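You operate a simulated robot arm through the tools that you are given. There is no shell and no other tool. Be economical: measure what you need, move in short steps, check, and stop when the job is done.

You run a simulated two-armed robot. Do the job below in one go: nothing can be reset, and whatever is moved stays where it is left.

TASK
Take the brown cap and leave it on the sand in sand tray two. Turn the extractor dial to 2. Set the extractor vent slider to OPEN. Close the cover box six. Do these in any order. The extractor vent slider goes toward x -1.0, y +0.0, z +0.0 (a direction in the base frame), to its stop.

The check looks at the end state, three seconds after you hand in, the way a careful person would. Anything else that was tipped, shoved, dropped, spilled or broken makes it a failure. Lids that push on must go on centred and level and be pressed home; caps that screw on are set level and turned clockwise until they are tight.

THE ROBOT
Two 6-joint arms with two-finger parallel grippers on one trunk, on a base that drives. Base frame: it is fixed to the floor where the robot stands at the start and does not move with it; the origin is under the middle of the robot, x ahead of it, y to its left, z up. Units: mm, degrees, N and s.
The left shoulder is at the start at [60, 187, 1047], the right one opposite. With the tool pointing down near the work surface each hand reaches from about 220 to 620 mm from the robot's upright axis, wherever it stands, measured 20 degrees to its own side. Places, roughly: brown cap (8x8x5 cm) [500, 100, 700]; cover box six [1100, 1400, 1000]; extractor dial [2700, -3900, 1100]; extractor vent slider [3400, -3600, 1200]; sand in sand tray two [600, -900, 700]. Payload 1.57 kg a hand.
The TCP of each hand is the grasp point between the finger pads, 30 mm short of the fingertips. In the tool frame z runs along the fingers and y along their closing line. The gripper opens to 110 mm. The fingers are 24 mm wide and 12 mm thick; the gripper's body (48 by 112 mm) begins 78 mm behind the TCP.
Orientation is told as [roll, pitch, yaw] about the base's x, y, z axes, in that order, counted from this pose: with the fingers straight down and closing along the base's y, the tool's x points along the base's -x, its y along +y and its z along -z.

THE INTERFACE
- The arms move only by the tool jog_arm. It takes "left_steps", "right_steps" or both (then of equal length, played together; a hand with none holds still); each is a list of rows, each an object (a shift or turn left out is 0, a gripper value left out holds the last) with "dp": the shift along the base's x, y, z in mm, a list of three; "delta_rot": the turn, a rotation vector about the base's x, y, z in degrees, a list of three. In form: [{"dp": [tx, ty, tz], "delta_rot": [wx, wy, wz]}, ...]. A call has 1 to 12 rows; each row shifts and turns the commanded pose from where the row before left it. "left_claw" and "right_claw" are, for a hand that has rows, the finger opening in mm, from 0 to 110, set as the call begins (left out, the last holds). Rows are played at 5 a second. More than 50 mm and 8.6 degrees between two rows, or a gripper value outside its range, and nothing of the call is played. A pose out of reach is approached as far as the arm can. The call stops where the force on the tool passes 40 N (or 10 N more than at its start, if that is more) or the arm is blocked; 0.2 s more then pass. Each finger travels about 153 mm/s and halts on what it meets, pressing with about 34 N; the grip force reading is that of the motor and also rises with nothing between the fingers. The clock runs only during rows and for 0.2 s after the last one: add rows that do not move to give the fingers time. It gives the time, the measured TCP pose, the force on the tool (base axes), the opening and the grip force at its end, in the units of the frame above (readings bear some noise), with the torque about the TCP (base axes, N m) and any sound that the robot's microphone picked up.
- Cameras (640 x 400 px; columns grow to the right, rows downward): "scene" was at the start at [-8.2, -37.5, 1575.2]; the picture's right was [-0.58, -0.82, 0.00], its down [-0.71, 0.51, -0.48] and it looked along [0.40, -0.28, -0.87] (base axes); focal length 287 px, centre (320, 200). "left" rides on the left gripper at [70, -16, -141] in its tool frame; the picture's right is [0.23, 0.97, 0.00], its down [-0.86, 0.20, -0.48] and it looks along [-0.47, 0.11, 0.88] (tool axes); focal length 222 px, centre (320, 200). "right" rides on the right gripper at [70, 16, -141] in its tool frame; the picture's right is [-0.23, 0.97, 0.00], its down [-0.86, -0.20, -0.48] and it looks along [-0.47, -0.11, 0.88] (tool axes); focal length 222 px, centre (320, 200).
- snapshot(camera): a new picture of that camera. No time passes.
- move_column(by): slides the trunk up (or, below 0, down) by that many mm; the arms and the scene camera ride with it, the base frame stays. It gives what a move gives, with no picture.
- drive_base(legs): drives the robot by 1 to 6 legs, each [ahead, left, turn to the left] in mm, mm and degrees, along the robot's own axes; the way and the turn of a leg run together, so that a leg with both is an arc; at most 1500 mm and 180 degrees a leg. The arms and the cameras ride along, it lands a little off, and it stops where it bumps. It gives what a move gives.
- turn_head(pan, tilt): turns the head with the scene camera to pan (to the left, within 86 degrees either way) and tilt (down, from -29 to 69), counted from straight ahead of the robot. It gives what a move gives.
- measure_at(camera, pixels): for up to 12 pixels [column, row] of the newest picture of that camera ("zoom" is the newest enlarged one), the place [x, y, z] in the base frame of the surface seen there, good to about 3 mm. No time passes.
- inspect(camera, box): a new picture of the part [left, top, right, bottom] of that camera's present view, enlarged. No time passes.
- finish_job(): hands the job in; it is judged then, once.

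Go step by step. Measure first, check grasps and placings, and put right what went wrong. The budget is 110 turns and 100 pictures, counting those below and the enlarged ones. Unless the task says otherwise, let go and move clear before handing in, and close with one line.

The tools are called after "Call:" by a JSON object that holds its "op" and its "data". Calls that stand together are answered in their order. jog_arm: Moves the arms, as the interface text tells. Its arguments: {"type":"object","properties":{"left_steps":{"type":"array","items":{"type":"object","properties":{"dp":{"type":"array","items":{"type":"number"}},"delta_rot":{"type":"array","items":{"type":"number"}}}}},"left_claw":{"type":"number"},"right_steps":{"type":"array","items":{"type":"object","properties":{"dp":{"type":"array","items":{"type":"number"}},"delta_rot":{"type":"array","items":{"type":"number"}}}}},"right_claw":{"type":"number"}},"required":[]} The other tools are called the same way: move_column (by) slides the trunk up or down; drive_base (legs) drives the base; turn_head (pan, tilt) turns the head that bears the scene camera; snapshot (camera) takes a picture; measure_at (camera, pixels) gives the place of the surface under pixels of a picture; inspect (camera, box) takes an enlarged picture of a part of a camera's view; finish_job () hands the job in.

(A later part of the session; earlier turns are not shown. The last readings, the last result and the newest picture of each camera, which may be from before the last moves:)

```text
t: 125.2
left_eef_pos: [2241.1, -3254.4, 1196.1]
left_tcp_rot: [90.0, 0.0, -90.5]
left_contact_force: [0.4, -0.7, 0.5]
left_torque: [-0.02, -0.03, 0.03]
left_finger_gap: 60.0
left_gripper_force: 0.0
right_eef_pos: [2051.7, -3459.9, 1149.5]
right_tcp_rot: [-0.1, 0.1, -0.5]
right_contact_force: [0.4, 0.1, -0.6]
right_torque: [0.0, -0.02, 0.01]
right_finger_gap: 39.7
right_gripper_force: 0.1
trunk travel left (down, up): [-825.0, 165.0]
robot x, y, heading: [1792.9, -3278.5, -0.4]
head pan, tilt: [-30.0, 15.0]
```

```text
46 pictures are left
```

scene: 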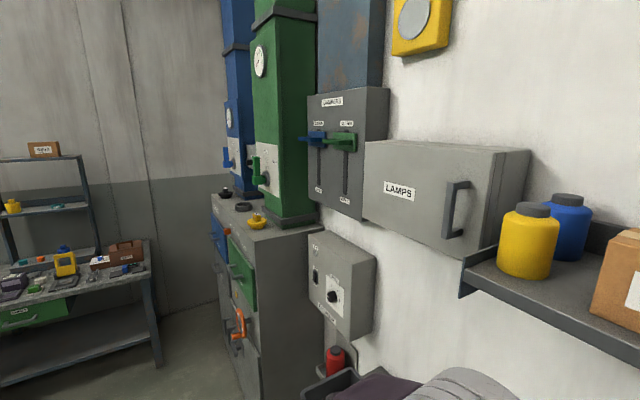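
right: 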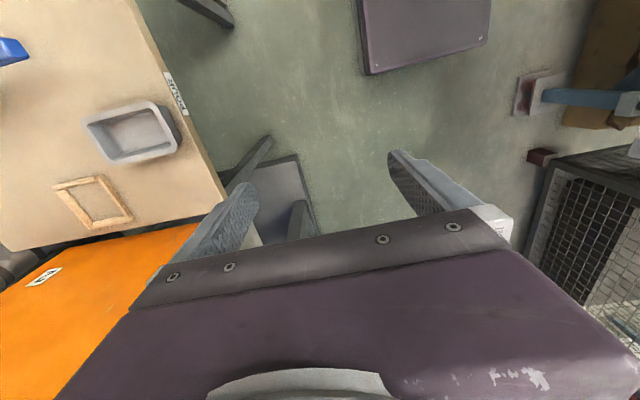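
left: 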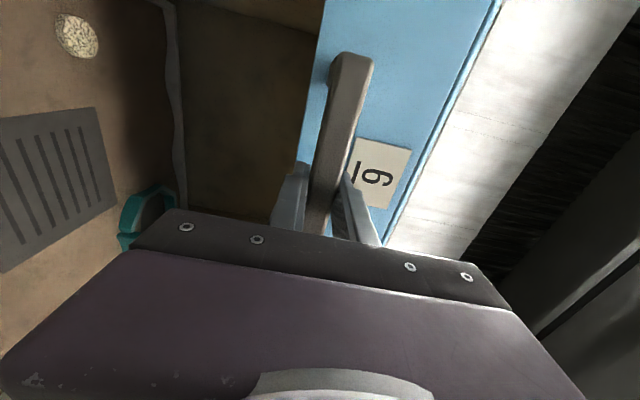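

The extractor is ahead-right: a dial box at (333,285) and columns at (255,160). I'll move to about (2700,-2950) and face it at heading -90.

Call:
{"op": "drive_base", "data": {"legs": [[600, 330, 0], [300, 0, -89.5]]}}

Call:
{"op": "turn_head", "data": {"pan": 10, "tilt": 15}}

Call:
{"op": "snapshot", "data": {"camera": "scene"}}

```text
t: 132.9
left_eef_pos: [2626.0, -3583.9, 1195.3]
left_tcp_rot: [90.0, 0.0, -179.8]
left_contact_force: [-0.5, 0.5, 0.5]
left_torque: [-0.01, -0.05, -0.02]
left_finger_gap: 59.7
left_gripper_force: 0.1
right_eef_pos: [2416.8, -3398.8, 1150.2]
right_tcp_rot: [0.0, 0.1, -89.5]
right_contact_force: [0.6, -0.1, 0.0]
right_torque: [-0.02, 0.01, 0.02]
right_finger_gap: 40.1
right_gripper_force: 0.0
trunk travel left (down, up): [-825.0, 165.0]
robot x, y, heading: [2594.2, -3142.3, -89.5]
head pan, tilt: [-30.0, 15.0]
cut short: leg 2
```

```text
t: 133.9
left_eef_pos: [2626.2, -3585.3, 1195.7]
left_tcp_rot: [90.0, 0.1, -179.6]
left_contact_force: [0.7, -0.5, -0.1]
left_torque: [0.02, 0.0, 0.0]
left_finger_gap: 59.8
left_gripper_force: 0.1
right_eef_pos: [2416.8, -3399.1, 1150.5]
right_tcp_rot: [0.0, 0.2, -89.7]
right_contact_force: [-0.2, -0.4, 1.4]
right_torque: [-0.06, 0.0, 0.01]
right_finger_gap: 40.0
right_gripper_force: 0.0
trunk travel left (down, up): [-825.0, 165.0]
robot x, y, heading: [2591.9, -3140.3, -89.7]
head pan, tilt: [10.0, 15.0]
```

```text
45 pictures are left
```

scene: 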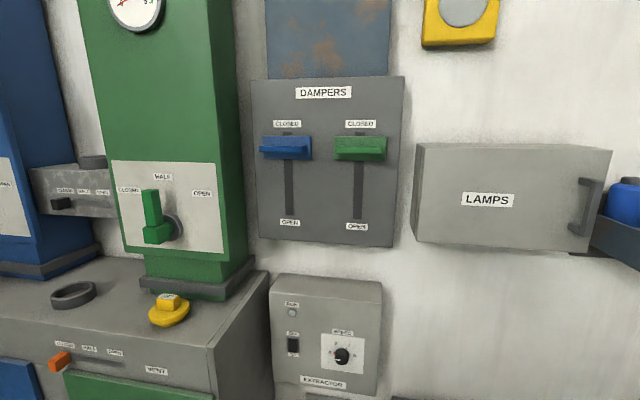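

The extractor box with dial is at (342,355). A VENT slider with an orange knob is at (60,360), and another with a black knob at (75,200). The drive's cut-off leg showed no force. I'll measure and enlarge.

Call:
{"op": "measure_at", "data": {"camera": "scene", "pixels": [[62, 362], [120, 372], [62, 203], [95, 195], [342, 356], [342, 340], [325, 340], [360, 360], [218, 330], [380, 330], [150, 230], [288, 148]]}}

Call:
{"op": "inspect", "data": {"camera": "scene", "box": [0, 130, 200, 400]}}

Call:
{"op": "inspect", "data": {"camera": "scene", "box": [260, 265, 400, 400]}}

Call:
{"op": "turn_head", "data": {"pan": 0, "tilt": 60}}

Call:
{"op": "snapshot", "data": {"camera": "scene"}}

```text
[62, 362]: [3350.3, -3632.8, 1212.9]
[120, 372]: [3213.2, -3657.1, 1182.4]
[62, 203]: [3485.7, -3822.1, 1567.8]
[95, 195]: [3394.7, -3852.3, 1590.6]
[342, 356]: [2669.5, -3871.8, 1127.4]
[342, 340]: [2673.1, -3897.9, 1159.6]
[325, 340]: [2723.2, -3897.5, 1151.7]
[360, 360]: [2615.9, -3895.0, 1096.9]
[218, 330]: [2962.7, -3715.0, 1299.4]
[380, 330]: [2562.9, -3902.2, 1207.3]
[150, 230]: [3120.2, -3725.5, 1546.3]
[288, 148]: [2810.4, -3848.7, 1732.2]
```

```text
1.48 times, centred on (100, 265) of scene
```

zoom: 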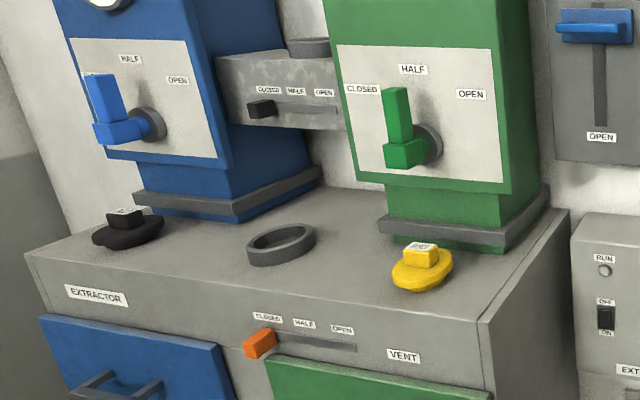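

```text
2.96 times, centred on (330, 332) of scene
```

zoom: 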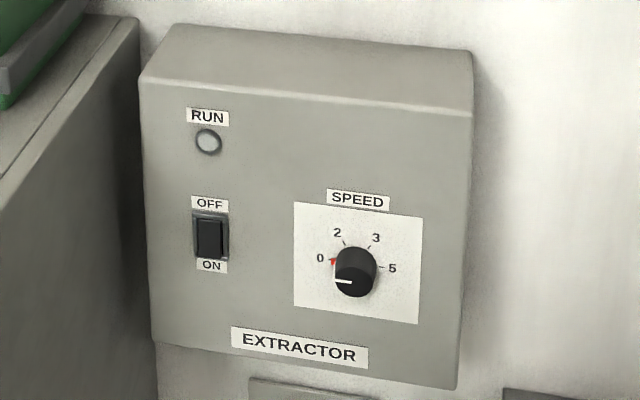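

```text
t: 135.1
left_eef_pos: [2626.4, -3585.4, 1195.7]
left_tcp_rot: [90.0, -0.1, -179.6]
left_contact_force: [-0.3, 0.6, -0.3]
left_torque: [0.0, 0.01, -0.03]
left_finger_gap: 60.1
left_gripper_force: 0.2
right_eef_pos: [2415.0, -3399.7, 1150.2]
right_tcp_rot: [0.0, 0.1, -89.7]
right_contact_force: [-0.4, -0.2, 0.8]
right_torque: [-0.02, 0.01, 0.04]
right_finger_gap: 39.9
right_gripper_force: 0.2
trunk travel left (down, up): [-825.0, 165.0]
robot x, y, heading: [2596.7, -3142.1, -89.7]
head pan, tilt: [0.0, 60.0]
```

```text
42 pictures are left
```

scene: 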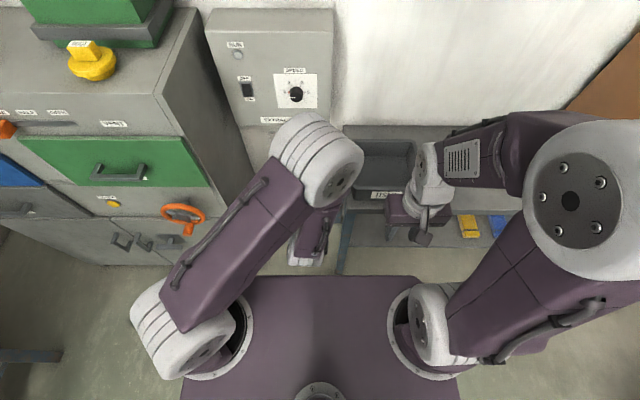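

The vent slider is the orange knob at (3350,-3633,1213), labelled on the EXTRACTOR cabinet. The dial is at (2669,-3872,1127). I'll take a closer look at the dial and check (50,355), which the base may have touched.

Call:
{"op": "inspect", "data": {"camera": "scene", "box": [265, 60, 330, 130]}}

Call:
{"op": "measure_at", "data": {"camera": "scene", "pixels": [[50, 353], [15, 360], [183, 215], [345, 230], [340, 270], [120, 260], [205, 190]]}}

```text
5.71 times, centred on (298, 95) of scene
```

zoom: 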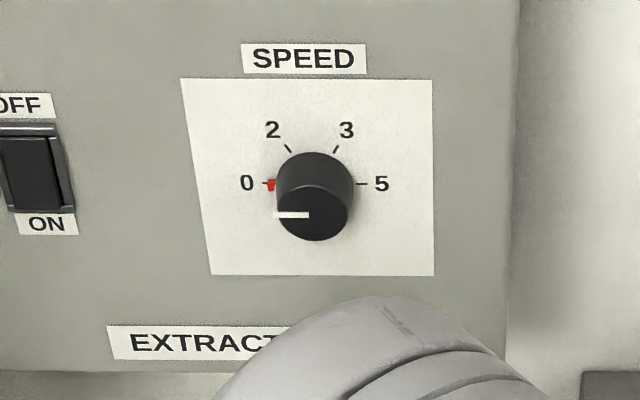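

```text
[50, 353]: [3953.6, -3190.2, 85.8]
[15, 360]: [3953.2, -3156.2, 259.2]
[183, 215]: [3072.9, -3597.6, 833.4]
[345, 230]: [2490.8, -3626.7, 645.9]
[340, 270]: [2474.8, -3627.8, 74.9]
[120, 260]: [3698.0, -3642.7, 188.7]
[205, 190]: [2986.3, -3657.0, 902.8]
```

The dial points to 0 and the 2 tick is 60° clockwise. I'll measure the knob's geometry.

Call:
{"op": "measure_at", "data": {"camera": "zoom", "pixels": [[314, 215], [280, 213], [349, 213], [314, 237], [314, 165], [270, 184], [362, 184], [288, 148], [335, 150], [310, 193]]}}

Call:
{"op": "jog_arm", "data": {"left_steps": [{"dp": [0, 0, -30]}, {"dp": [20, -30, -30]}, {"dp": [23, -40, -8]}, {"dp": [0, -45, 0]}, {"dp": [0, -45, 0]}, {}]}}

Call:
{"op": "snapshot", "data": {"camera": "left"}}

```text
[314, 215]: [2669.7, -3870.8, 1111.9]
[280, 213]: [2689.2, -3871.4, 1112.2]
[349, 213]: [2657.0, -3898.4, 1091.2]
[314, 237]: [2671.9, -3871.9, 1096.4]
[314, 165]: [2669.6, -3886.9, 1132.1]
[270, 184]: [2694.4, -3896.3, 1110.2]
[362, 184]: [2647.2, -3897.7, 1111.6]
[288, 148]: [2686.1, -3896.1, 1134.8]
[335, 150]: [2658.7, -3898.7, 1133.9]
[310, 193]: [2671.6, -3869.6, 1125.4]
```

```text
t: 136.5
left_eef_pos: [2670.0, -3747.3, 1130.4]
left_tcp_rot: [89.9, 0.0, -179.5]
left_contact_force: [-0.1, 1.5, 0.3]
left_torque: [0.04, 0.0, 0.01]
left_finger_gap: 59.9
left_gripper_force: 0.0
right_eef_pos: [2416.8, -3398.7, 1149.9]
right_tcp_rot: [0.1, 0.1, -89.6]
right_contact_force: [-0.8, 0.3, -0.5]
right_torque: [0.0, -0.01, 0.02]
right_finger_gap: 40.1
right_gripper_force: 0.1
trunk travel left (down, up): [-825.0, 165.0]
robot x, y, heading: [2592.5, -3142.5, -89.5]
head pan, tilt: [0.0, 60.0]
```

```text
40 pictures are left
```

left: 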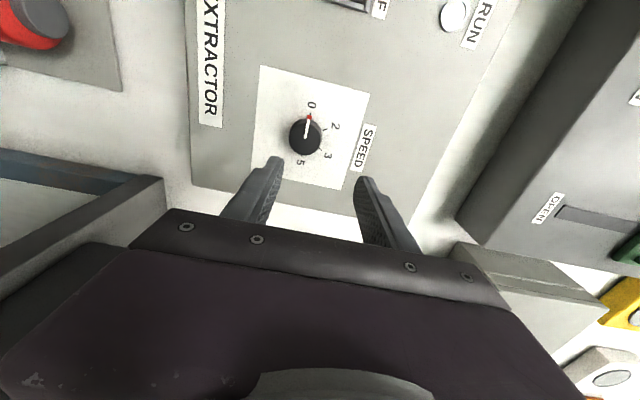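

Knob centre is (2670, 1112), diameter ≈38, panel y -3897. I'll approach to TCP y≈-3861.

Call:
{"op": "jog_arm", "data": {"left_steps": [{"dp": [0, 0, -18]}, {"dp": [0, -40, 0]}, {"dp": [0, -40, 0]}, {"dp": [0, -20, 0]}, {"dp": [0, -13, 0]}, {}]}}

Call:
{"op": "snapshot", "data": {"camera": "left"}}

```text
t: 137.9
left_eef_pos: [2669.3, -3858.2, 1109.0]
left_tcp_rot: [90.0, 0.0, -179.5]
left_contact_force: [-0.4, -0.6, 0.3]
left_torque: [0.01, -0.03, 0.01]
left_finger_gap: 60.1
left_gripper_force: 0.0
right_eef_pos: [2415.5, -3399.2, 1150.3]
right_tcp_rot: [0.1, 0.1, -89.6]
right_contact_force: [0.1, -0.4, 0.1]
right_torque: [0.03, 0.02, 0.0]
right_finger_gap: 39.9
right_gripper_force: 0.0
trunk travel left (down, up): [-825.0, 165.0]
robot x, y, heading: [2593.8, -3137.0, -89.7]
head pan, tilt: [0.0, 60.0]
```

```text
39 pictures are left
```

left: 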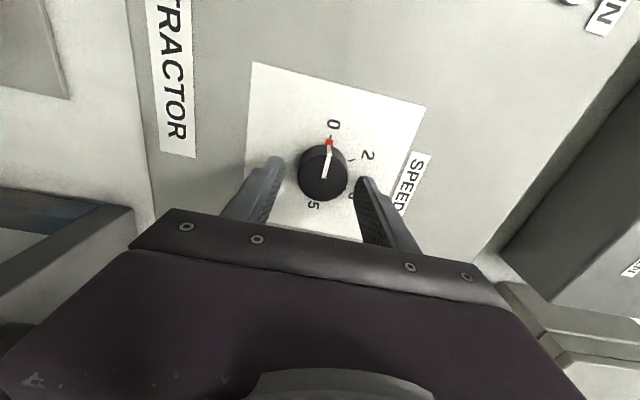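

The knob lies between the fingertips. I'll close gently and check.

Call:
{"op": "jog_arm", "data": {"left_steps": [{"dp": [0, 0, 2]}, {}, {}], "left_claw": 25}}

Call:
{"op": "snapshot", "data": {"camera": "left"}}

```text
t: 138.7
left_eef_pos: [2669.9, -3856.8, 1109.8]
left_tcp_rot: [89.9, 0.0, -179.5]
left_contact_force: [1.4, 3.7, -3.9]
left_torque: [0.14, 0.0, 0.08]
left_finger_gap: 40.3
left_gripper_force: 45.1
right_eef_pos: [2416.9, -3399.4, 1149.1]
right_tcp_rot: [0.0, 0.1, -89.6]
right_contact_force: [0.1, 0.9, 0.7]
right_torque: [-0.02, 0.02, 0.01]
right_finger_gap: 40.0
right_gripper_force: 0.0
trunk travel left (down, up): [-825.0, 165.0]
robot x, y, heading: [2595.1, -3139.8, -89.6]
head pan, tilt: [0.0, 60.0]
```

```text
38 pictures are left
```

left: 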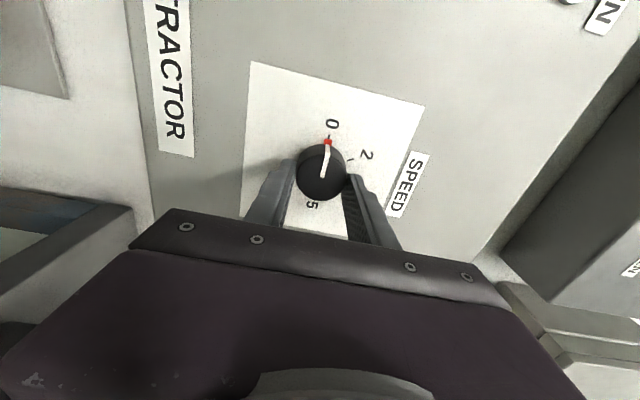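

The knob is gripped (40 mm gap). I'll turn 30° clockwise first and check the sense.

Call:
{"op": "jog_arm", "data": {"left_steps": [{"delta_rot": [0, -7.5, 0]}, {"delta_rot": [0, -7.5, 0]}, {"delta_rot": [0, -7.5, 0]}, {"delta_rot": [0, -7.5, 0]}, {}]}}

Call:
{"op": "snapshot", "data": {"camera": "left"}}

```text
t: 139.9
left_eef_pos: [2670.7, -3857.0, 1107.5]
left_tcp_rot: [89.8, 30.1, -179.7]
left_contact_force: [2.8, 10.9, -19.1]
left_torque: [0.37, 0.07, 0.74]
left_finger_gap: 40.3
left_gripper_force: 45.5
right_eef_pos: [2417.6, -3399.9, 1148.8]
right_tcp_rot: [-0.1, 0.1, -89.6]
right_contact_force: [-0.5, 0.0, 0.2]
right_torque: [0.02, -0.02, 0.02]
right_finger_gap: 39.9
right_gripper_force: 0.1
trunk travel left (down, up): [-825.0, 165.0]
robot x, y, heading: [2597.4, -3135.0, -89.4]
head pan, tilt: [0.0, 60.0]
```

```text
37 pictures are left
```

left: 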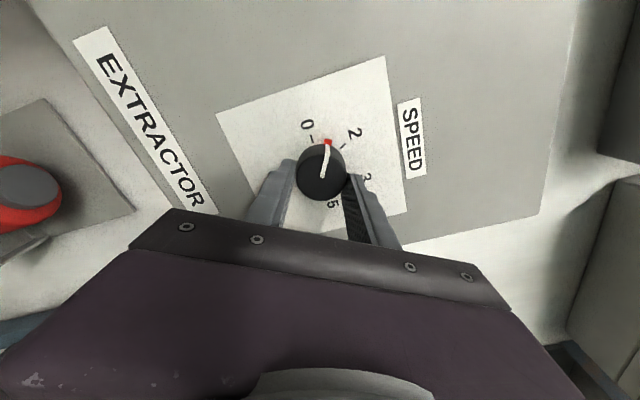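

The pointer is midway between 0 and 2. I'll ease 3 mm down to relieve the side load and turn 30° more.

Call:
{"op": "jog_arm", "data": {"left_steps": [{"dp": [0, 0, -3]}, {"delta_rot": [0, -7.5, 0]}, {"delta_rot": [0, -7.5, 0]}, {"delta_rot": [0, -7.5, 0]}, {"delta_rot": [0, -7.5, 0]}, {}]}}

Call:
{"op": "inspect", "data": {"camera": "left", "box": [240, 100, 400, 220]}}

```text
t: 141.3
left_eef_pos: [2672.0, -3857.8, 1106.6]
left_tcp_rot: [90.3, 60.0, -179.4]
left_contact_force: [6.8, 13.9, -18.7]
left_torque: [-0.03, 0.08, 0.86]
left_finger_gap: 40.1
left_gripper_force: 45.0
right_eef_pos: [2418.3, -3399.7, 1149.8]
right_tcp_rot: [-0.1, 0.1, -89.6]
right_contact_force: [-0.2, -0.2, -0.8]
right_torque: [0.0, 0.02, 0.02]
right_finger_gap: 40.2
right_gripper_force: 0.0
trunk travel left (down, up): [-825.0, 165.0]
robot x, y, heading: [2594.0, -3138.5, -89.6]
head pan, tilt: [0.0, 60.0]
```

```text
3.33 times, centred on (320, 160) of left
```

zoom: 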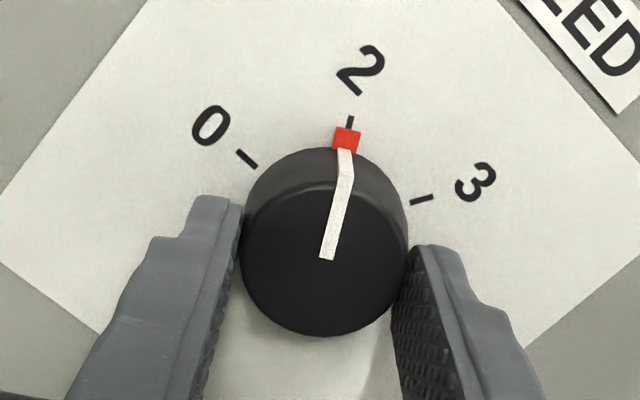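

The red mark sits on the tick of 2. I'll release, withdraw and check.

Call:
{"op": "jog_arm", "data": {"left_steps": [{}, {}], "left_claw": 64}}

Call:
{"op": "jog_arm", "data": {"left_steps": [{"dp": [0, 30, 0]}, {"dp": [0, 40, 0]}, {"dp": [0, 45, 0]}, {}]}}

Call:
{"op": "inspect", "data": {"camera": "left", "box": [240, 60, 400, 180]}}

```text
t: 141.9
left_eef_pos: [2668.6, -3859.5, 1110.3]
left_tcp_rot: [91.0, 60.0, -179.0]
left_contact_force: [-0.3, 0.7, -0.2]
left_torque: [-0.02, 0.02, 0.0]
left_finger_gap: 64.2
left_gripper_force: 0.1
right_eef_pos: [2416.2, -3400.3, 1150.0]
right_tcp_rot: [-0.1, 0.2, -89.5]
right_contact_force: [0.0, -0.2, -0.7]
right_torque: [-0.01, 0.06, 0.0]
right_finger_gap: 40.0
right_gripper_force: 0.0
trunk travel left (down, up): [-825.0, 165.0]
robot x, y, heading: [2597.6, -3140.0, -89.9]
head pan, tilt: [0.0, 60.0]
```

```text
t: 142.9
left_eef_pos: [2668.8, -3741.4, 1110.7]
left_tcp_rot: [90.8, 60.0, -179.1]
left_contact_force: [1.0, 0.4, -0.1]
left_torque: [0.01, 0.01, 0.01]
left_finger_gap: 64.2
left_gripper_force: 0.0
right_eef_pos: [2417.0, -3399.2, 1149.2]
right_tcp_rot: [0.0, 0.1, -89.6]
right_contact_force: [-0.3, -0.6, -0.7]
right_torque: [0.01, 0.01, 0.0]
right_finger_gap: 39.9
right_gripper_force: 0.0
trunk travel left (down, up): [-825.0, 165.0]
robot x, y, heading: [2594.8, -3141.5, -89.4]
head pan, tilt: [0.0, 60.0]
```

```text
3.33 times, centred on (320, 120) of left
```

zoom: 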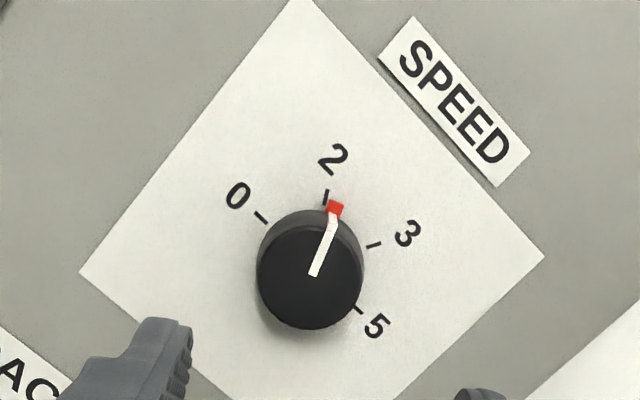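

The red mark now appears slightly past the 2 tick. I'll measure it.

Call:
{"op": "measure_at", "data": {"camera": "zoom", "pixels": [[335, 208], [326, 194], [261, 217], [374, 245], [360, 309], [312, 274], [332, 222]]}}

Call:
{"op": "inspect", "data": {"camera": "left", "box": [290, 95, 350, 145]}}

```text
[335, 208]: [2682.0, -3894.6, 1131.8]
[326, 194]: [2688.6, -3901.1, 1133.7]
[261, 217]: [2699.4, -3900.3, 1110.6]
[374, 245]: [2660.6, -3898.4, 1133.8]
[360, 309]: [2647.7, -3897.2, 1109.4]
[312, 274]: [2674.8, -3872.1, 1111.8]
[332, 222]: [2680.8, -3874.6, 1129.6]
```

```text
8.00 times, centred on (320, 120) of left
```

zoom: 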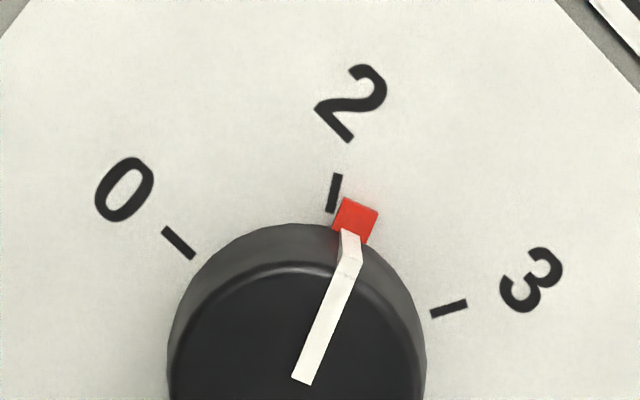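

The mark overshoots 2 by about 10°, likely dragged on release because the hand was off-centre by a few mm. I'll recentre the hand (+2 mm x), regrip and turn back.

Call:
{"op": "jog_arm", "data": {"left_steps": [{"dp": [2, -40, 1]}, {"dp": [0, -40, 0]}, {"dp": [0, -32, 0]}, {}]}}

Call:
{"op": "jog_arm", "data": {"left_steps": [{}, {}, {}], "left_claw": 38}}

Call:
{"op": "inspect", "data": {"camera": "left", "box": [240, 100, 400, 220]}}

```text
t: 143.9
left_eef_pos: [2671.4, -3853.3, 1109.9]
left_tcp_rot: [90.7, 60.0, -179.2]
left_contact_force: [0.5, 0.7, 0.7]
left_torque: [-0.03, -0.02, -0.02]
left_finger_gap: 63.8
left_gripper_force: 0.0
right_eef_pos: [2416.8, -3399.7, 1150.2]
right_tcp_rot: [0.1, 0.1, -89.5]
right_contact_force: [0.0, -0.1, 0.4]
right_torque: [0.0, 0.02, 0.01]
right_finger_gap: 40.0
right_gripper_force: 0.0
trunk travel left (down, up): [-825.0, 165.0]
robot x, y, heading: [2592.8, -3142.1, -89.8]
head pan, tilt: [0.0, 60.0]
```

```text
t: 144.7
left_eef_pos: [2671.8, -3854.3, 1109.6]
left_tcp_rot: [90.6, 60.1, -179.2]
left_contact_force: [4.6, 0.4, -3.0]
left_torque: [0.04, 0.02, 0.19]
left_finger_gap: 42.2
left_gripper_force: 2.3
right_eef_pos: [2418.3, -3399.4, 1150.4]
right_tcp_rot: [-0.2, 0.1, -89.4]
right_contact_force: [0.1, -0.8, 0.3]
right_torque: [0.0, -0.01, -0.02]
right_finger_gap: 39.8
right_gripper_force: 0.0
trunk travel left (down, up): [-825.0, 165.0]
robot x, y, heading: [2594.4, -3136.1, -89.7]
head pan, tilt: [0.0, 60.0]
```

```text
3.33 times, centred on (320, 160) of left
```

zoom: 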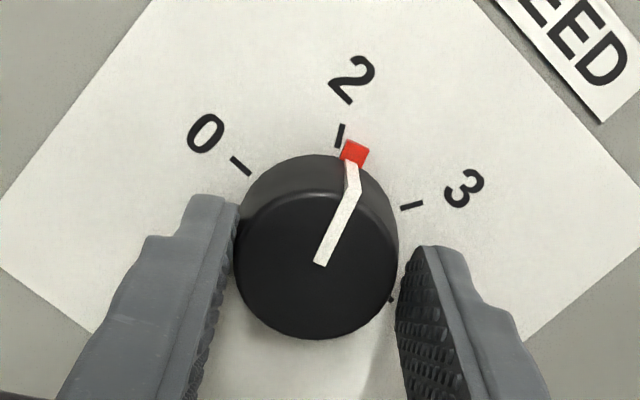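

One finger touches first, so I'll shift (1,0,-0.6), close, and turn back 10°.

Call:
{"op": "jog_arm", "data": {"left_steps": [{"dp": [1, 0, -0.6]}, {}, {}], "left_claw": 36}}

Call:
{"op": "jog_arm", "data": {"left_steps": [{"delta_rot": [0, 5, 0]}, {"delta_rot": [0, 5, 0]}, {}]}}

Call:
{"op": "inspect", "data": {"camera": "left", "box": [240, 100, 400, 220]}}

Call:
{"op": "jog_arm", "data": {"left_steps": [{}, {}], "left_claw": 44}}

Call:
{"op": "inspect", "data": {"camera": "left", "box": [240, 100, 400, 220]}}

```text
t: 145.5
left_eef_pos: [2673.7, -3853.2, 1110.1]
left_tcp_rot: [90.7, 60.0, -179.0]
left_contact_force: [4.1, 2.5, -2.7]
left_torque: [0.07, 0.01, 0.13]
left_finger_gap: 40.3
left_gripper_force: 2.4
right_eef_pos: [2417.9, -3399.2, 1149.7]
right_tcp_rot: [-0.1, 0.1, -89.6]
right_contact_force: [-0.5, 0.7, 0.8]
right_torque: [0.0, 0.01, -0.02]
right_finger_gap: 40.1
right_gripper_force: 0.0
trunk travel left (down, up): [-825.0, 165.0]
robot x, y, heading: [2593.8, -3140.0, -89.6]
head pan, tilt: [0.0, 60.0]
```

```text
t: 146.3
left_eef_pos: [2673.4, -3856.1, 1108.4]
left_tcp_rot: [90.6, 49.9, -179.3]
left_contact_force: [4.2, 0.7, -1.5]
left_torque: [0.07, -0.02, 0.1]
left_finger_gap: 39.7
left_gripper_force: 2.5
right_eef_pos: [2417.4, -3398.5, 1149.7]
right_tcp_rot: [-0.1, 0.1, -89.6]
right_contact_force: [-0.6, -1.0, -0.8]
right_torque: [-0.01, 0.0, 0.01]
right_finger_gap: 40.2
right_gripper_force: 0.1
trunk travel left (down, up): [-825.0, 165.0]
robot x, y, heading: [2595.6, -3142.5, -89.5]
head pan, tilt: [0.0, 60.0]
```

```text
3.33 times, centred on (320, 160) of left
```

zoom: 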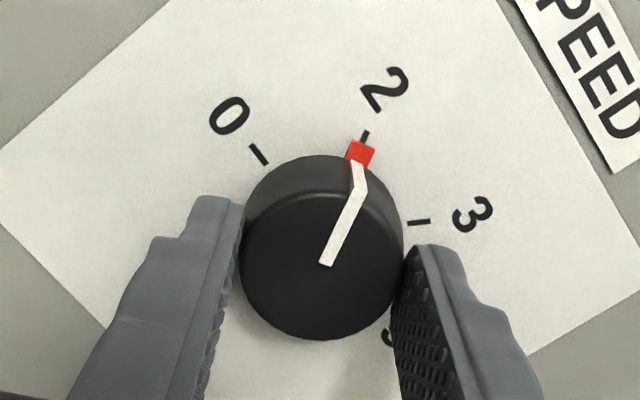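

```text
t: 146.9
left_eef_pos: [2672.0, -3854.1, 1109.5]
left_tcp_rot: [90.4, 50.0, -179.2]
left_contact_force: [-0.4, 0.6, -0.9]
left_torque: [0.01, 0.0, -0.02]
left_finger_gap: 44.0
left_gripper_force: 0.0
right_eef_pos: [2417.4, -3399.0, 1151.1]
right_tcp_rot: [0.0, 0.1, -89.6]
right_contact_force: [0.4, -0.6, -0.3]
right_torque: [0.01, 0.02, 0.0]
right_finger_gap: 40.1
right_gripper_force: 0.2
trunk travel left (down, up): [-825.0, 165.0]
robot x, y, heading: [2592.2, -3141.3, -89.6]
head pan, tilt: [0.0, 60.0]
```

```text
3.33 times, centred on (320, 160) of left
```

zoom: 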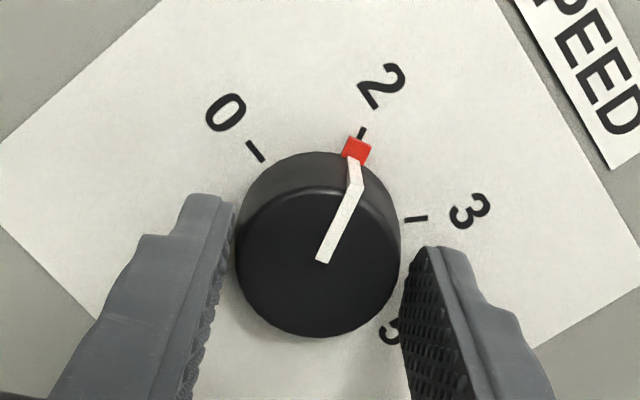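

The mark is on the 2 tick after release. I'll open, withdraw and verify.

Call:
{"op": "jog_arm", "data": {"left_steps": [{}, {"dp": [0, 30, 0]}, {"dp": [0, 40, 0]}, {"dp": [0, 45, 0]}, {}], "left_claw": 60}}

Call:
{"op": "inspect", "data": {"camera": "left", "box": [285, 90, 365, 150]}}

```text
t: 148.1
left_eef_pos: [2672.8, -3739.0, 1107.4]
left_tcp_rot: [90.4, 50.0, -179.3]
left_contact_force: [-1.2, 0.4, -0.4]
left_torque: [-0.06, -0.01, 0.02]
left_finger_gap: 60.3
left_gripper_force: 0.0
right_eef_pos: [2417.6, -3398.9, 1149.5]
right_tcp_rot: [0.0, 0.1, -89.6]
right_contact_force: [0.2, -0.2, 0.1]
right_torque: [0.0, 0.02, -0.02]
right_finger_gap: 40.1
right_gripper_force: 0.1
trunk travel left (down, up): [-825.0, 165.0]
robot x, y, heading: [2593.0, -3138.7, -89.8]
head pan, tilt: [0.0, 60.0]
```

```text
6.67 times, centred on (325, 120) of left
```

zoom: 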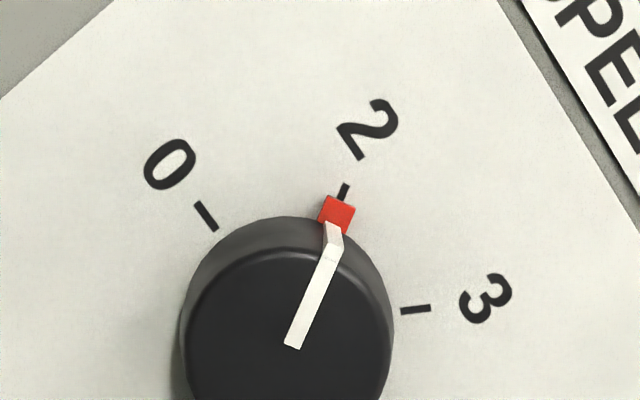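

The mark is aligned with the 2 tick. Next is the slider. I'll retract the hand, turn it so the fingers close along x, and drive left to it.

Call:
{"op": "jog_arm", "data": {"left_steps": [{"dp": [0, 45, 10], "delta_rot": [0, -8, 0]}, {"dp": [0, 45, 20], "delta_rot": [0, -8, 0]}, {"dp": [0, 45, 20], "delta_rot": [0, -8, 0]}, {"dp": [0, 45, 20], "delta_rot": [0, -8, 0]}, {"dp": [0, 20, 20], "delta_rot": [0, -8, 0]}, {}]}}

Call:
{"op": "drive_base", "data": {"legs": [[0, 650, 0]]}}

Call:
{"op": "turn_head", "data": {"pan": 10, "tilt": 40}}

Call:
{"op": "snapshot", "data": {"camera": "scene"}}

```text
t: 149.5
left_eef_pos: [2655.5, -3570.2, 1174.2]
left_tcp_rot: [148.3, 88.5, -119.9]
left_contact_force: [0.0, -0.2, -0.6]
left_torque: [0.03, -0.01, 0.01]
left_finger_gap: 59.9
left_gripper_force: 0.1
left hand out of reach, approached as far as the arm can: row 4, 5
right_eef_pos: [2417.2, -3398.4, 1151.1]
right_tcp_rot: [0.0, 0.1, -89.6]
right_contact_force: [0.1, 0.8, 0.3]
right_torque: [0.01, 0.02, 0.01]
right_finger_gap: 39.9
right_gripper_force: 0.2
trunk travel left (down, up): [-825.0, 165.0]
robot x, y, heading: [2593.9, -3141.2, -89.5]
head pan, tilt: [0.0, 60.0]
```

```text
t: 153.1
left_eef_pos: [3305.4, -3559.9, 1176.8]
left_tcp_rot: [142.0, 87.7, -126.3]
left_contact_force: [0.5, 0.8, 0.4]
left_torque: [-0.01, -0.03, -0.01]
left_finger_gap: 59.9
left_gripper_force: 0.0
right_eef_pos: [3071.1, -3391.7, 1149.3]
right_tcp_rot: [-0.1, 0.1, -88.7]
right_contact_force: [-0.1, 0.7, 0.5]
right_torque: [-0.01, -0.02, 0.0]
right_finger_gap: 39.9
right_gripper_force: 0.0
trunk travel left (down, up): [-825.0, 165.0]
robot x, y, heading: [3245.9, -3127.5, -88.6]
head pan, tilt: [0.0, 60.0]
```

```text
t: 153.9
left_eef_pos: [3306.3, -3561.2, 1176.9]
left_tcp_rot: [140.1, 87.4, -127.9]
left_contact_force: [0.7, 0.9, 0.3]
left_torque: [0.01, -0.02, -0.02]
left_finger_gap: 60.2
left_gripper_force: 0.0
right_eef_pos: [3073.4, -3391.7, 1149.8]
right_tcp_rot: [0.0, 0.1, -88.7]
right_contact_force: [0.0, 0.5, 0.2]
right_torque: [0.0, 0.01, -0.03]
right_finger_gap: 39.8
right_gripper_force: 0.1
trunk travel left (down, up): [-825.0, 165.0]
robot x, y, heading: [3242.9, -3128.6, -89.0]
head pan, tilt: [10.0, 40.0]
```

```text
29 pictures are left
```

scene: 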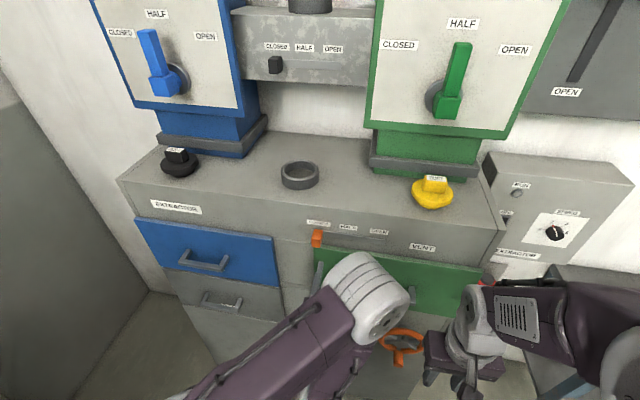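

The slider's orange knob is at (317,238) with its slot to (385,237). I'll measure and enlarge it.

Call:
{"op": "inspect", "data": {"camera": "scene", "box": [280, 200, 440, 300]}}

Call:
{"op": "measure_at", "data": {"camera": "zoom", "pixels": [[145, 150], [130, 150], [163, 150], [145, 128], [145, 172], [220, 145], [410, 152], [400, 180], [150, 240], [560, 185]]}}

Call:
{"op": "snapshot", "data": {"camera": "left"}}

```text
4.00 times, centred on (360, 250) of scene
```

zoom: 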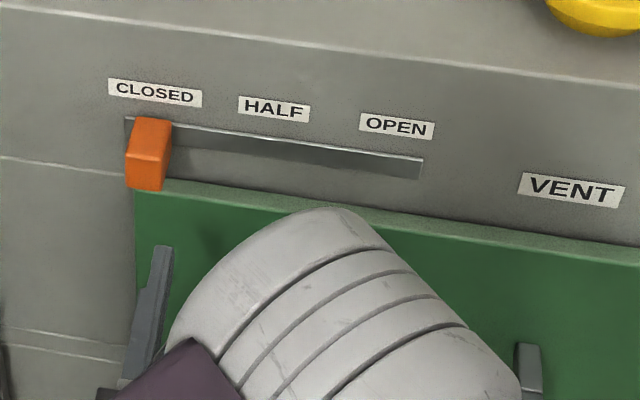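

```text
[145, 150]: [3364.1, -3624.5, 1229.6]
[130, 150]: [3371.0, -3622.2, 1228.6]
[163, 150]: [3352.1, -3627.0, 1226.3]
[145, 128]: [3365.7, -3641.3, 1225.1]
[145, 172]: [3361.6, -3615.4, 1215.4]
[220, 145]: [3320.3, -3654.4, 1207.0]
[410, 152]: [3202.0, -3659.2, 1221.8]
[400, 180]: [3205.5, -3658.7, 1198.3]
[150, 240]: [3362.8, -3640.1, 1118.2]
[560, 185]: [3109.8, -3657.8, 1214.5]
```

```text
27 pictures are left
```

left: 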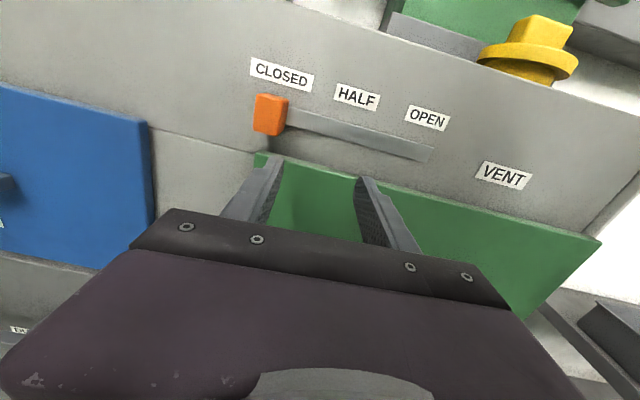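

Knob: x 3352 to 3372, y to -3614, z centre ≈1214. I'll line the open fingers up in front of it.

Call:
{"op": "jog_arm", "data": {"left_steps": [{"dp": [25, 0, 20]}, {"dp": [25, 0, 17]}, {}]}}

Call:
{"op": "snapshot", "data": {"camera": "left"}}

```text
t: 154.7
left_eef_pos: [3335.0, -3587.3, 1195.0]
left_tcp_rot: [143.7, 87.6, -124.4]
left_contact_force: [-0.5, 0.1, 0.0]
left_torque: [0.01, 0.01, 0.04]
left_finger_gap: 60.0
left_gripper_force: 0.0
left hand out of reach, approached as far as the arm can: row 1, 2
right_eef_pos: [3071.6, -3391.5, 1150.0]
right_tcp_rot: [0.1, 0.0, -88.8]
right_contact_force: [0.9, -0.1, -0.3]
right_torque: [-0.02, -0.01, -0.03]
right_finger_gap: 40.1
right_gripper_force: 0.1
trunk travel left (down, up): [-825.0, 165.0]
robot x, y, heading: [3244.5, -3128.4, -89.0]
head pan, tilt: [10.0, 40.0]
```

```text
26 pictures are left
```

left: 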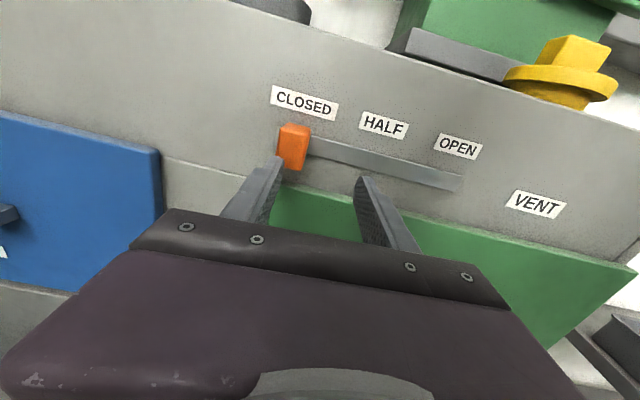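

The arm is cramped this close. I'll back the base off 130 mm and 60 mm right, then approach again.

Call:
{"op": "drive_base", "data": {"legs": [[-130, -60, 0]]}}

Call:
{"op": "jog_arm", "data": {"left_steps": [{"dp": [0, -20, 0]}, {}]}}

```text
t: 156.1
left_eef_pos: [3273.4, -3460.3, 1193.7]
left_tcp_rot: [140.1, 87.6, -128.1]
left_contact_force: [-0.2, -1.2, 0.2]
left_torque: [-0.01, -0.03, -0.01]
left_finger_gap: 60.1
left_gripper_force: 0.1
right_eef_pos: [3010.0, -3263.4, 1149.7]
right_tcp_rot: [-0.1, 0.1, -89.0]
right_contact_force: [0.1, -1.0, 0.5]
right_torque: [0.02, 0.02, 0.03]
right_finger_gap: 40.2
right_gripper_force: 0.1
trunk travel left (down, up): [-825.0, 165.0]
robot x, y, heading: [3183.1, -3001.2, -89.0]
head pan, tilt: [10.0, 40.0]
```

```text
t: 156.7
left_eef_pos: [3273.1, -3479.1, 1193.8]
left_tcp_rot: [141.4, 87.6, -126.8]
left_contact_force: [0.3, -0.2, -0.2]
left_torque: [-0.02, 0.03, 0.02]
left_finger_gap: 60.2
left_gripper_force: 0.1
right_eef_pos: [3008.3, -3261.1, 1148.3]
right_tcp_rot: [0.0, 0.1, -88.9]
right_contact_force: [-0.2, 0.2, 0.4]
right_torque: [0.01, 0.01, -0.01]
right_finger_gap: 40.0
right_gripper_force: 0.1
trunk travel left (down, up): [-825.0, 165.0]
robot x, y, heading: [3181.7, -3002.0, -89.2]
head pan, tilt: [10.0, 40.0]
```

The arm tracks again. I'll line up: +89 x, -96 y, +20 z.

Call:
{"op": "jog_arm", "data": {"left_steps": [{"dp": [20, -35, 5]}, {"dp": [25, -30, 5]}, {"dp": [22, -31, 5]}, {"dp": [22, 0, 5]}, {}]}}

Call:
{"op": "snapshot", "data": {"camera": "left"}}

```text
t: 157.9
left_eef_pos: [3320.3, -3565.2, 1213.4]
left_tcp_rot: [141.4, 87.6, -126.0]
left_contact_force: [-0.1, 0.8, 0.1]
left_torque: [0.0, -0.02, -0.01]
left_finger_gap: 60.0
left_gripper_force: 0.1
left hand out of reach, approached as far as the arm can: row 3, 4
right_eef_pos: [3009.0, -3262.3, 1150.0]
right_tcp_rot: [-0.1, 0.0, -89.0]
right_contact_force: [0.1, 0.4, 0.6]
right_torque: [-0.01, 0.06, 0.02]
right_finger_gap: 40.0
right_gripper_force: 0.2
trunk travel left (down, up): [-825.0, 165.0]
robot x, y, heading: [3180.4, -2996.9, -89.1]
head pan, tilt: [10.0, 40.0]
```

```text
25 pictures are left
```

left: 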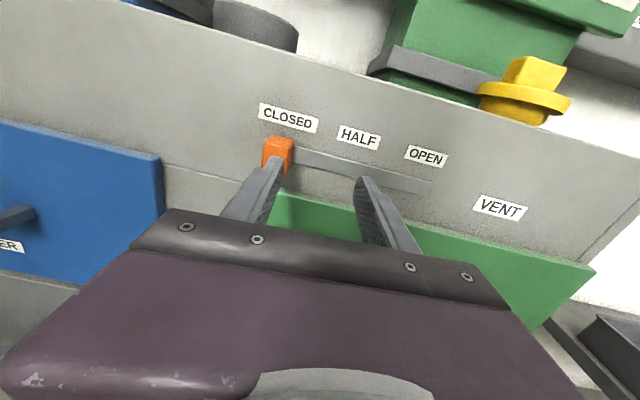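

The wrist roll limits the reach here. I'll back off and rotate the hand 180° to its natural roll, fingers again closing along x.

Call:
{"op": "jog_arm", "data": {"left_steps": [{"dp": [-10, 40, 0]}, {"delta_rot": [0, 8.2, 0]}, {"delta_rot": [0, 8.2, 0]}, {"delta_rot": [0, 8.2, 0]}, {"delta_rot": [0, 8.2, 0]}, {"delta_rot": [0, 8.2, 0]}, {"delta_rot": [0, 8.2, 0]}, {"delta_rot": [0, 8.2, 0]}, {"delta_rot": [0, 8.2, 0]}, {"delta_rot": [0, 8.2, 0]}, {"delta_rot": [0, 8.2, 0]}, {"delta_rot": [0, 8, 0]}]}}

Call:
{"op": "jog_arm", "data": {"left_steps": [{"delta_rot": [0, 8.2, 0]}, {"delta_rot": [0, 8.2, 0]}, {"delta_rot": [0, 8.2, 0]}, {"delta_rot": [0, 8.2, 0]}, {"delta_rot": [0, 8.2, 0]}, {"delta_rot": [0, 8.2, 0]}, {"delta_rot": [0, 8.2, 0]}, {"delta_rot": [0, 8.2, 0]}, {"delta_rot": [0, 8.2, 0]}, {"delta_rot": [0, 8.2, 0]}, {"delta_rot": [0, 8, 0]}, {}]}}

Call:
{"op": "snapshot", "data": {"camera": "left"}}

```text
t: 160.5
left_eef_pos: [3307.4, -3524.6, 1213.7]
left_tcp_rot: [88.0, -1.5, -178.0]
left_contact_force: [-0.2, 0.0, 0.3]
left_torque: [0.03, 0.01, -0.04]
left_finger_gap: 59.9
left_gripper_force: 0.1
right_eef_pos: [3009.4, -3261.8, 1149.8]
right_tcp_rot: [0.0, 0.1, -89.0]
right_contact_force: [0.4, 0.0, 0.0]
right_torque: [0.0, 0.04, 0.01]
right_finger_gap: 39.9
right_gripper_force: 0.0
trunk travel left (down, up): [-825.0, 165.0]
robot x, y, heading: [3184.4, -2999.4, -89.0]
head pan, tilt: [10.0, 40.0]
```

```text
t: 163.1
left_eef_pos: [3299.6, -3521.3, 1213.5]
left_tcp_rot: [76.4, -80.5, -167.6]
left_contact_force: [-0.3, 0.2, 0.4]
left_torque: [-0.01, -0.01, -0.02]
left_finger_gap: 59.9
left_gripper_force: 0.0
left hand out of reach, approached as far as the arm can: row 8, 9, 11
right_eef_pos: [3007.6, -3262.4, 1149.1]
right_tcp_rot: [0.0, 0.1, -88.9]
right_contact_force: [-0.4, 0.3, 0.6]
right_torque: [-0.02, -0.01, 0.0]
right_finger_gap: 40.0
right_gripper_force: 0.1
trunk travel left (down, up): [-825.0, 165.0]
robot x, y, heading: [3183.9, -3003.2, -89.0]
head pan, tilt: [10.0, 40.0]
```

```text
24 pictures are left
```

left: 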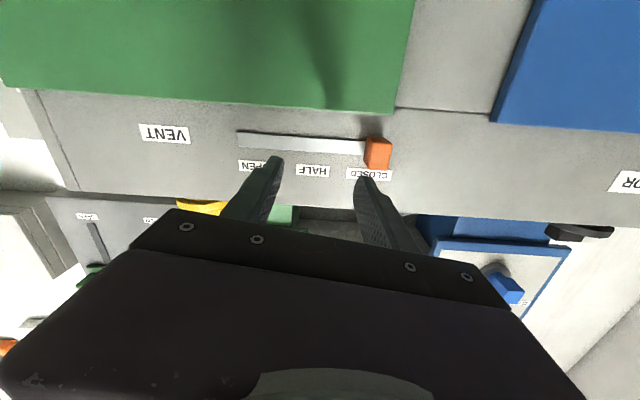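

This roll is also at its limit. I'll use the mid roll that worked before (closing vertical), close the fingers and push the knob with their side. First I'll rotate back and shift the base 117 mm left.

Call:
{"op": "jog_arm", "data": {"left_steps": [{"dp": [-10, 5, 0], "delta_rot": [0, -8, 0]}, {"dp": [-10, 0, 0], "delta_rot": [0, -8, 0]}, {"delta_rot": [0, -8, 0]}, {"delta_rot": [0, -8, 0]}, {"delta_rot": [0, -8, 0]}, {"delta_rot": [0, -8, 0]}, {"delta_rot": [0, -8, 0]}, {"delta_rot": [0, -8, 0]}, {"delta_rot": [0, -8, 0]}, {"delta_rot": [0, -7, 0]}, {}], "left_claw": 0}}

Call:
{"op": "drive_base", "data": {"legs": [[0, 117, 0]]}}

```text
t: 165.5
left_eef_pos: [3281.2, -3516.7, 1214.0]
left_tcp_rot: [88.6, -1.6, -178.0]
left_contact_force: [-0.2, 0.2, -0.5]
left_torque: [-0.02, 0.03, -0.01]
left_finger_gap: 0.1
left_gripper_force: 21.4
right_eef_pos: [3009.9, -3261.8, 1150.8]
right_tcp_rot: [0.1, 0.1, -89.0]
right_contact_force: [0.5, -0.7, 0.0]
right_torque: [0.0, 0.02, 0.01]
right_finger_gap: 39.8
right_gripper_force: 0.0
trunk travel left (down, up): [-825.0, 165.0]
robot x, y, heading: [3184.0, -3001.7, -89.2]
head pan, tilt: [10.0, 40.0]
```

```text
t: 166.7
left_eef_pos: [3393.4, -3514.3, 1214.7]
left_tcp_rot: [88.6, -1.6, -178.1]
left_contact_force: [-0.7, -0.6, 0.0]
left_torque: [-0.01, -0.03, 0.03]
left_finger_gap: 0.0
left_gripper_force: 21.3
right_eef_pos: [3122.6, -3260.6, 1149.5]
right_tcp_rot: [0.2, 0.1, -89.1]
right_contact_force: [0.5, -0.6, -0.5]
right_torque: [0.0, -0.04, 0.0]
right_finger_gap: 40.0
right_gripper_force: 0.2
trunk travel left (down, up): [-825.0, 165.0]
robot x, y, heading: [3299.3, -2993.9, -89.2]
head pan, tilt: [10.0, 40.0]
```

The hand is at (3393,-3514,1214), left of the knob. I'll move forward beside it.

Call:
{"op": "jog_arm", "data": {"left_steps": [{"dp": [3, -40, 0]}, {"dp": [0, -40, 0]}, {"dp": [0, -17, 0]}, {}]}}

Call:
{"op": "snapshot", "data": {"camera": "left"}}

Call:
{"op": "inspect", "data": {"camera": "scene", "box": [260, 180, 460, 320]}}

```text
t: 167.7
left_eef_pos: [3397.8, -3614.1, 1214.8]
left_tcp_rot: [88.5, -1.7, -178.1]
left_contact_force: [-0.3, -0.3, 1.0]
left_torque: [0.01, 0.02, 0.03]
left_finger_gap: 0.1
left_gripper_force: 21.1
right_eef_pos: [3122.6, -3260.3, 1150.3]
right_tcp_rot: [-0.1, 0.1, -89.1]
right_contact_force: [-0.2, -0.1, -1.0]
right_torque: [-0.01, 0.01, -0.01]
right_finger_gap: 39.9
right_gripper_force: 0.0
trunk travel left (down, up): [-825.0, 165.0]
robot x, y, heading: [3303.3, -2997.0, -89.2]
head pan, tilt: [10.0, 40.0]
```

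```text
23 pictures are left
```

left: 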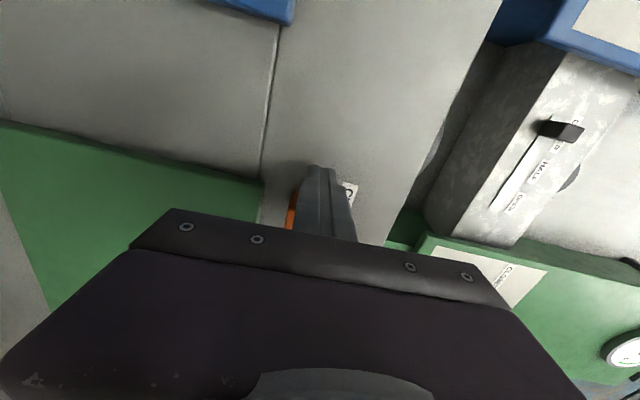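

```text
2.86 times, centred on (360, 250) of scene
```

zoom: 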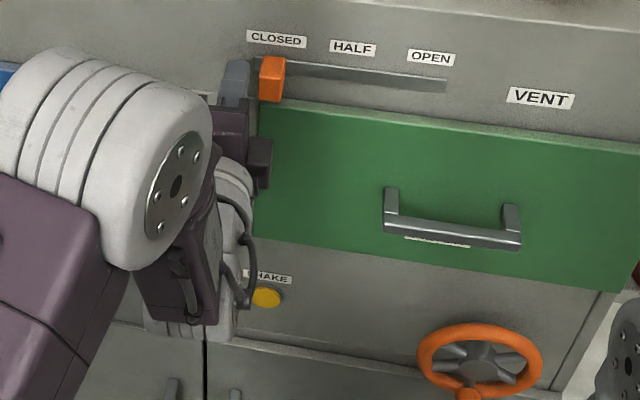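

The finger is beside the knob's left. I'll push toward -x in steps.

Call:
{"op": "jog_arm", "data": {"left_steps": [{"dp": [-12, 0, 0]}, {"dp": [-12, 0, 0]}, {"dp": [-12, 0, 0]}, {"dp": [-12, 0, 0]}, {"dp": [-12, 0, 0]}, {"dp": [-12, 0, 0]}, {"dp": [-12, 0, 0]}, {"dp": [-12, 0, 0]}, {}]}}

Call:
{"op": "inspect", "data": {"camera": "scene", "box": [260, 180, 460, 320]}}

```text
t: 169.7
left_eef_pos: [3302.5, -3611.6, 1213.3]
left_tcp_rot: [88.6, -1.7, -178.2]
left_contact_force: [0.9, -0.4, -0.1]
left_torque: [-0.02, 0.0, -0.02]
left_finger_gap: 0.2
left_gripper_force: 21.1
right_eef_pos: [3124.4, -3259.9, 1150.1]
right_tcp_rot: [0.0, 0.0, -89.2]
right_contact_force: [0.5, 0.6, -0.5]
right_torque: [0.03, 0.02, 0.03]
right_finger_gap: 40.1
right_gripper_force: 0.1
trunk travel left (down, up): [-825.0, 165.0]
robot x, y, heading: [3298.8, -2998.2, -88.7]
head pan, tilt: [10.0, 40.0]
```

```text
2.86 times, centred on (360, 250) of scene
```

zoom: 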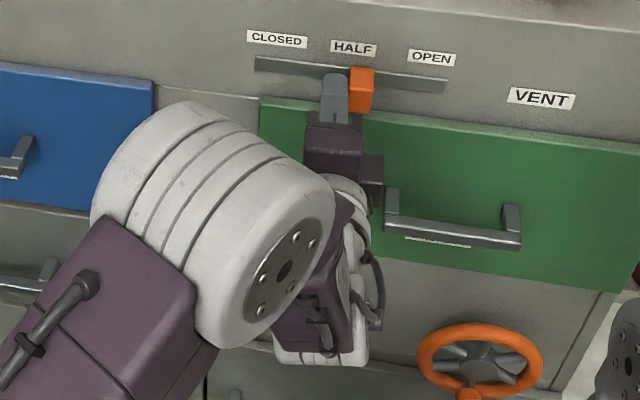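

The knob is at HALF and moving freely. I'll continue to the stop.

Call:
{"op": "jog_arm", "data": {"left_steps": [{"dp": [-12, 0, 0]}, {"dp": [-12, 0, 0]}, {"dp": [-12, 0, 0]}, {"dp": [-10, 0, 0]}, {"dp": [-8, 0, 0]}, {"dp": [-6, 0, 0]}, {"dp": [-5, 0, 0]}, {"dp": [-5, 0, 0]}, {"dp": [-5, 0, 0]}, {}]}}

Call:
{"op": "inspect", "data": {"camera": "scene", "box": [260, 180, 460, 320]}}

```text
t: 171.9
left_eef_pos: [3236.1, -3611.4, 1213.7]
left_tcp_rot: [88.4, -2.0, -177.8]
left_contact_force: [27.7, 5.9, -5.6]
left_torque: [-0.09, -0.13, 0.14]
left_finger_gap: 0.0
left_gripper_force: 21.2
right_eef_pos: [3129.9, -3259.7, 1151.9]
right_tcp_rot: [-0.3, 0.0, -89.1]
right_contact_force: [-0.5, 0.2, 0.3]
right_torque: [-0.01, 0.01, 0.0]
right_finger_gap: 39.9
right_gripper_force: 0.1
trunk travel left (down, up): [-825.0, 165.0]
robot x, y, heading: [3299.4, -3000.6, -89.0]
head pan, tilt: [10.0, 40.0]
```

```text
2.86 times, centred on (360, 250) of scene
```

zoom: 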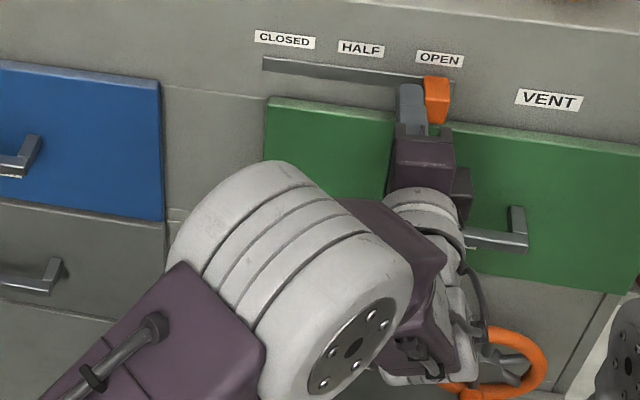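

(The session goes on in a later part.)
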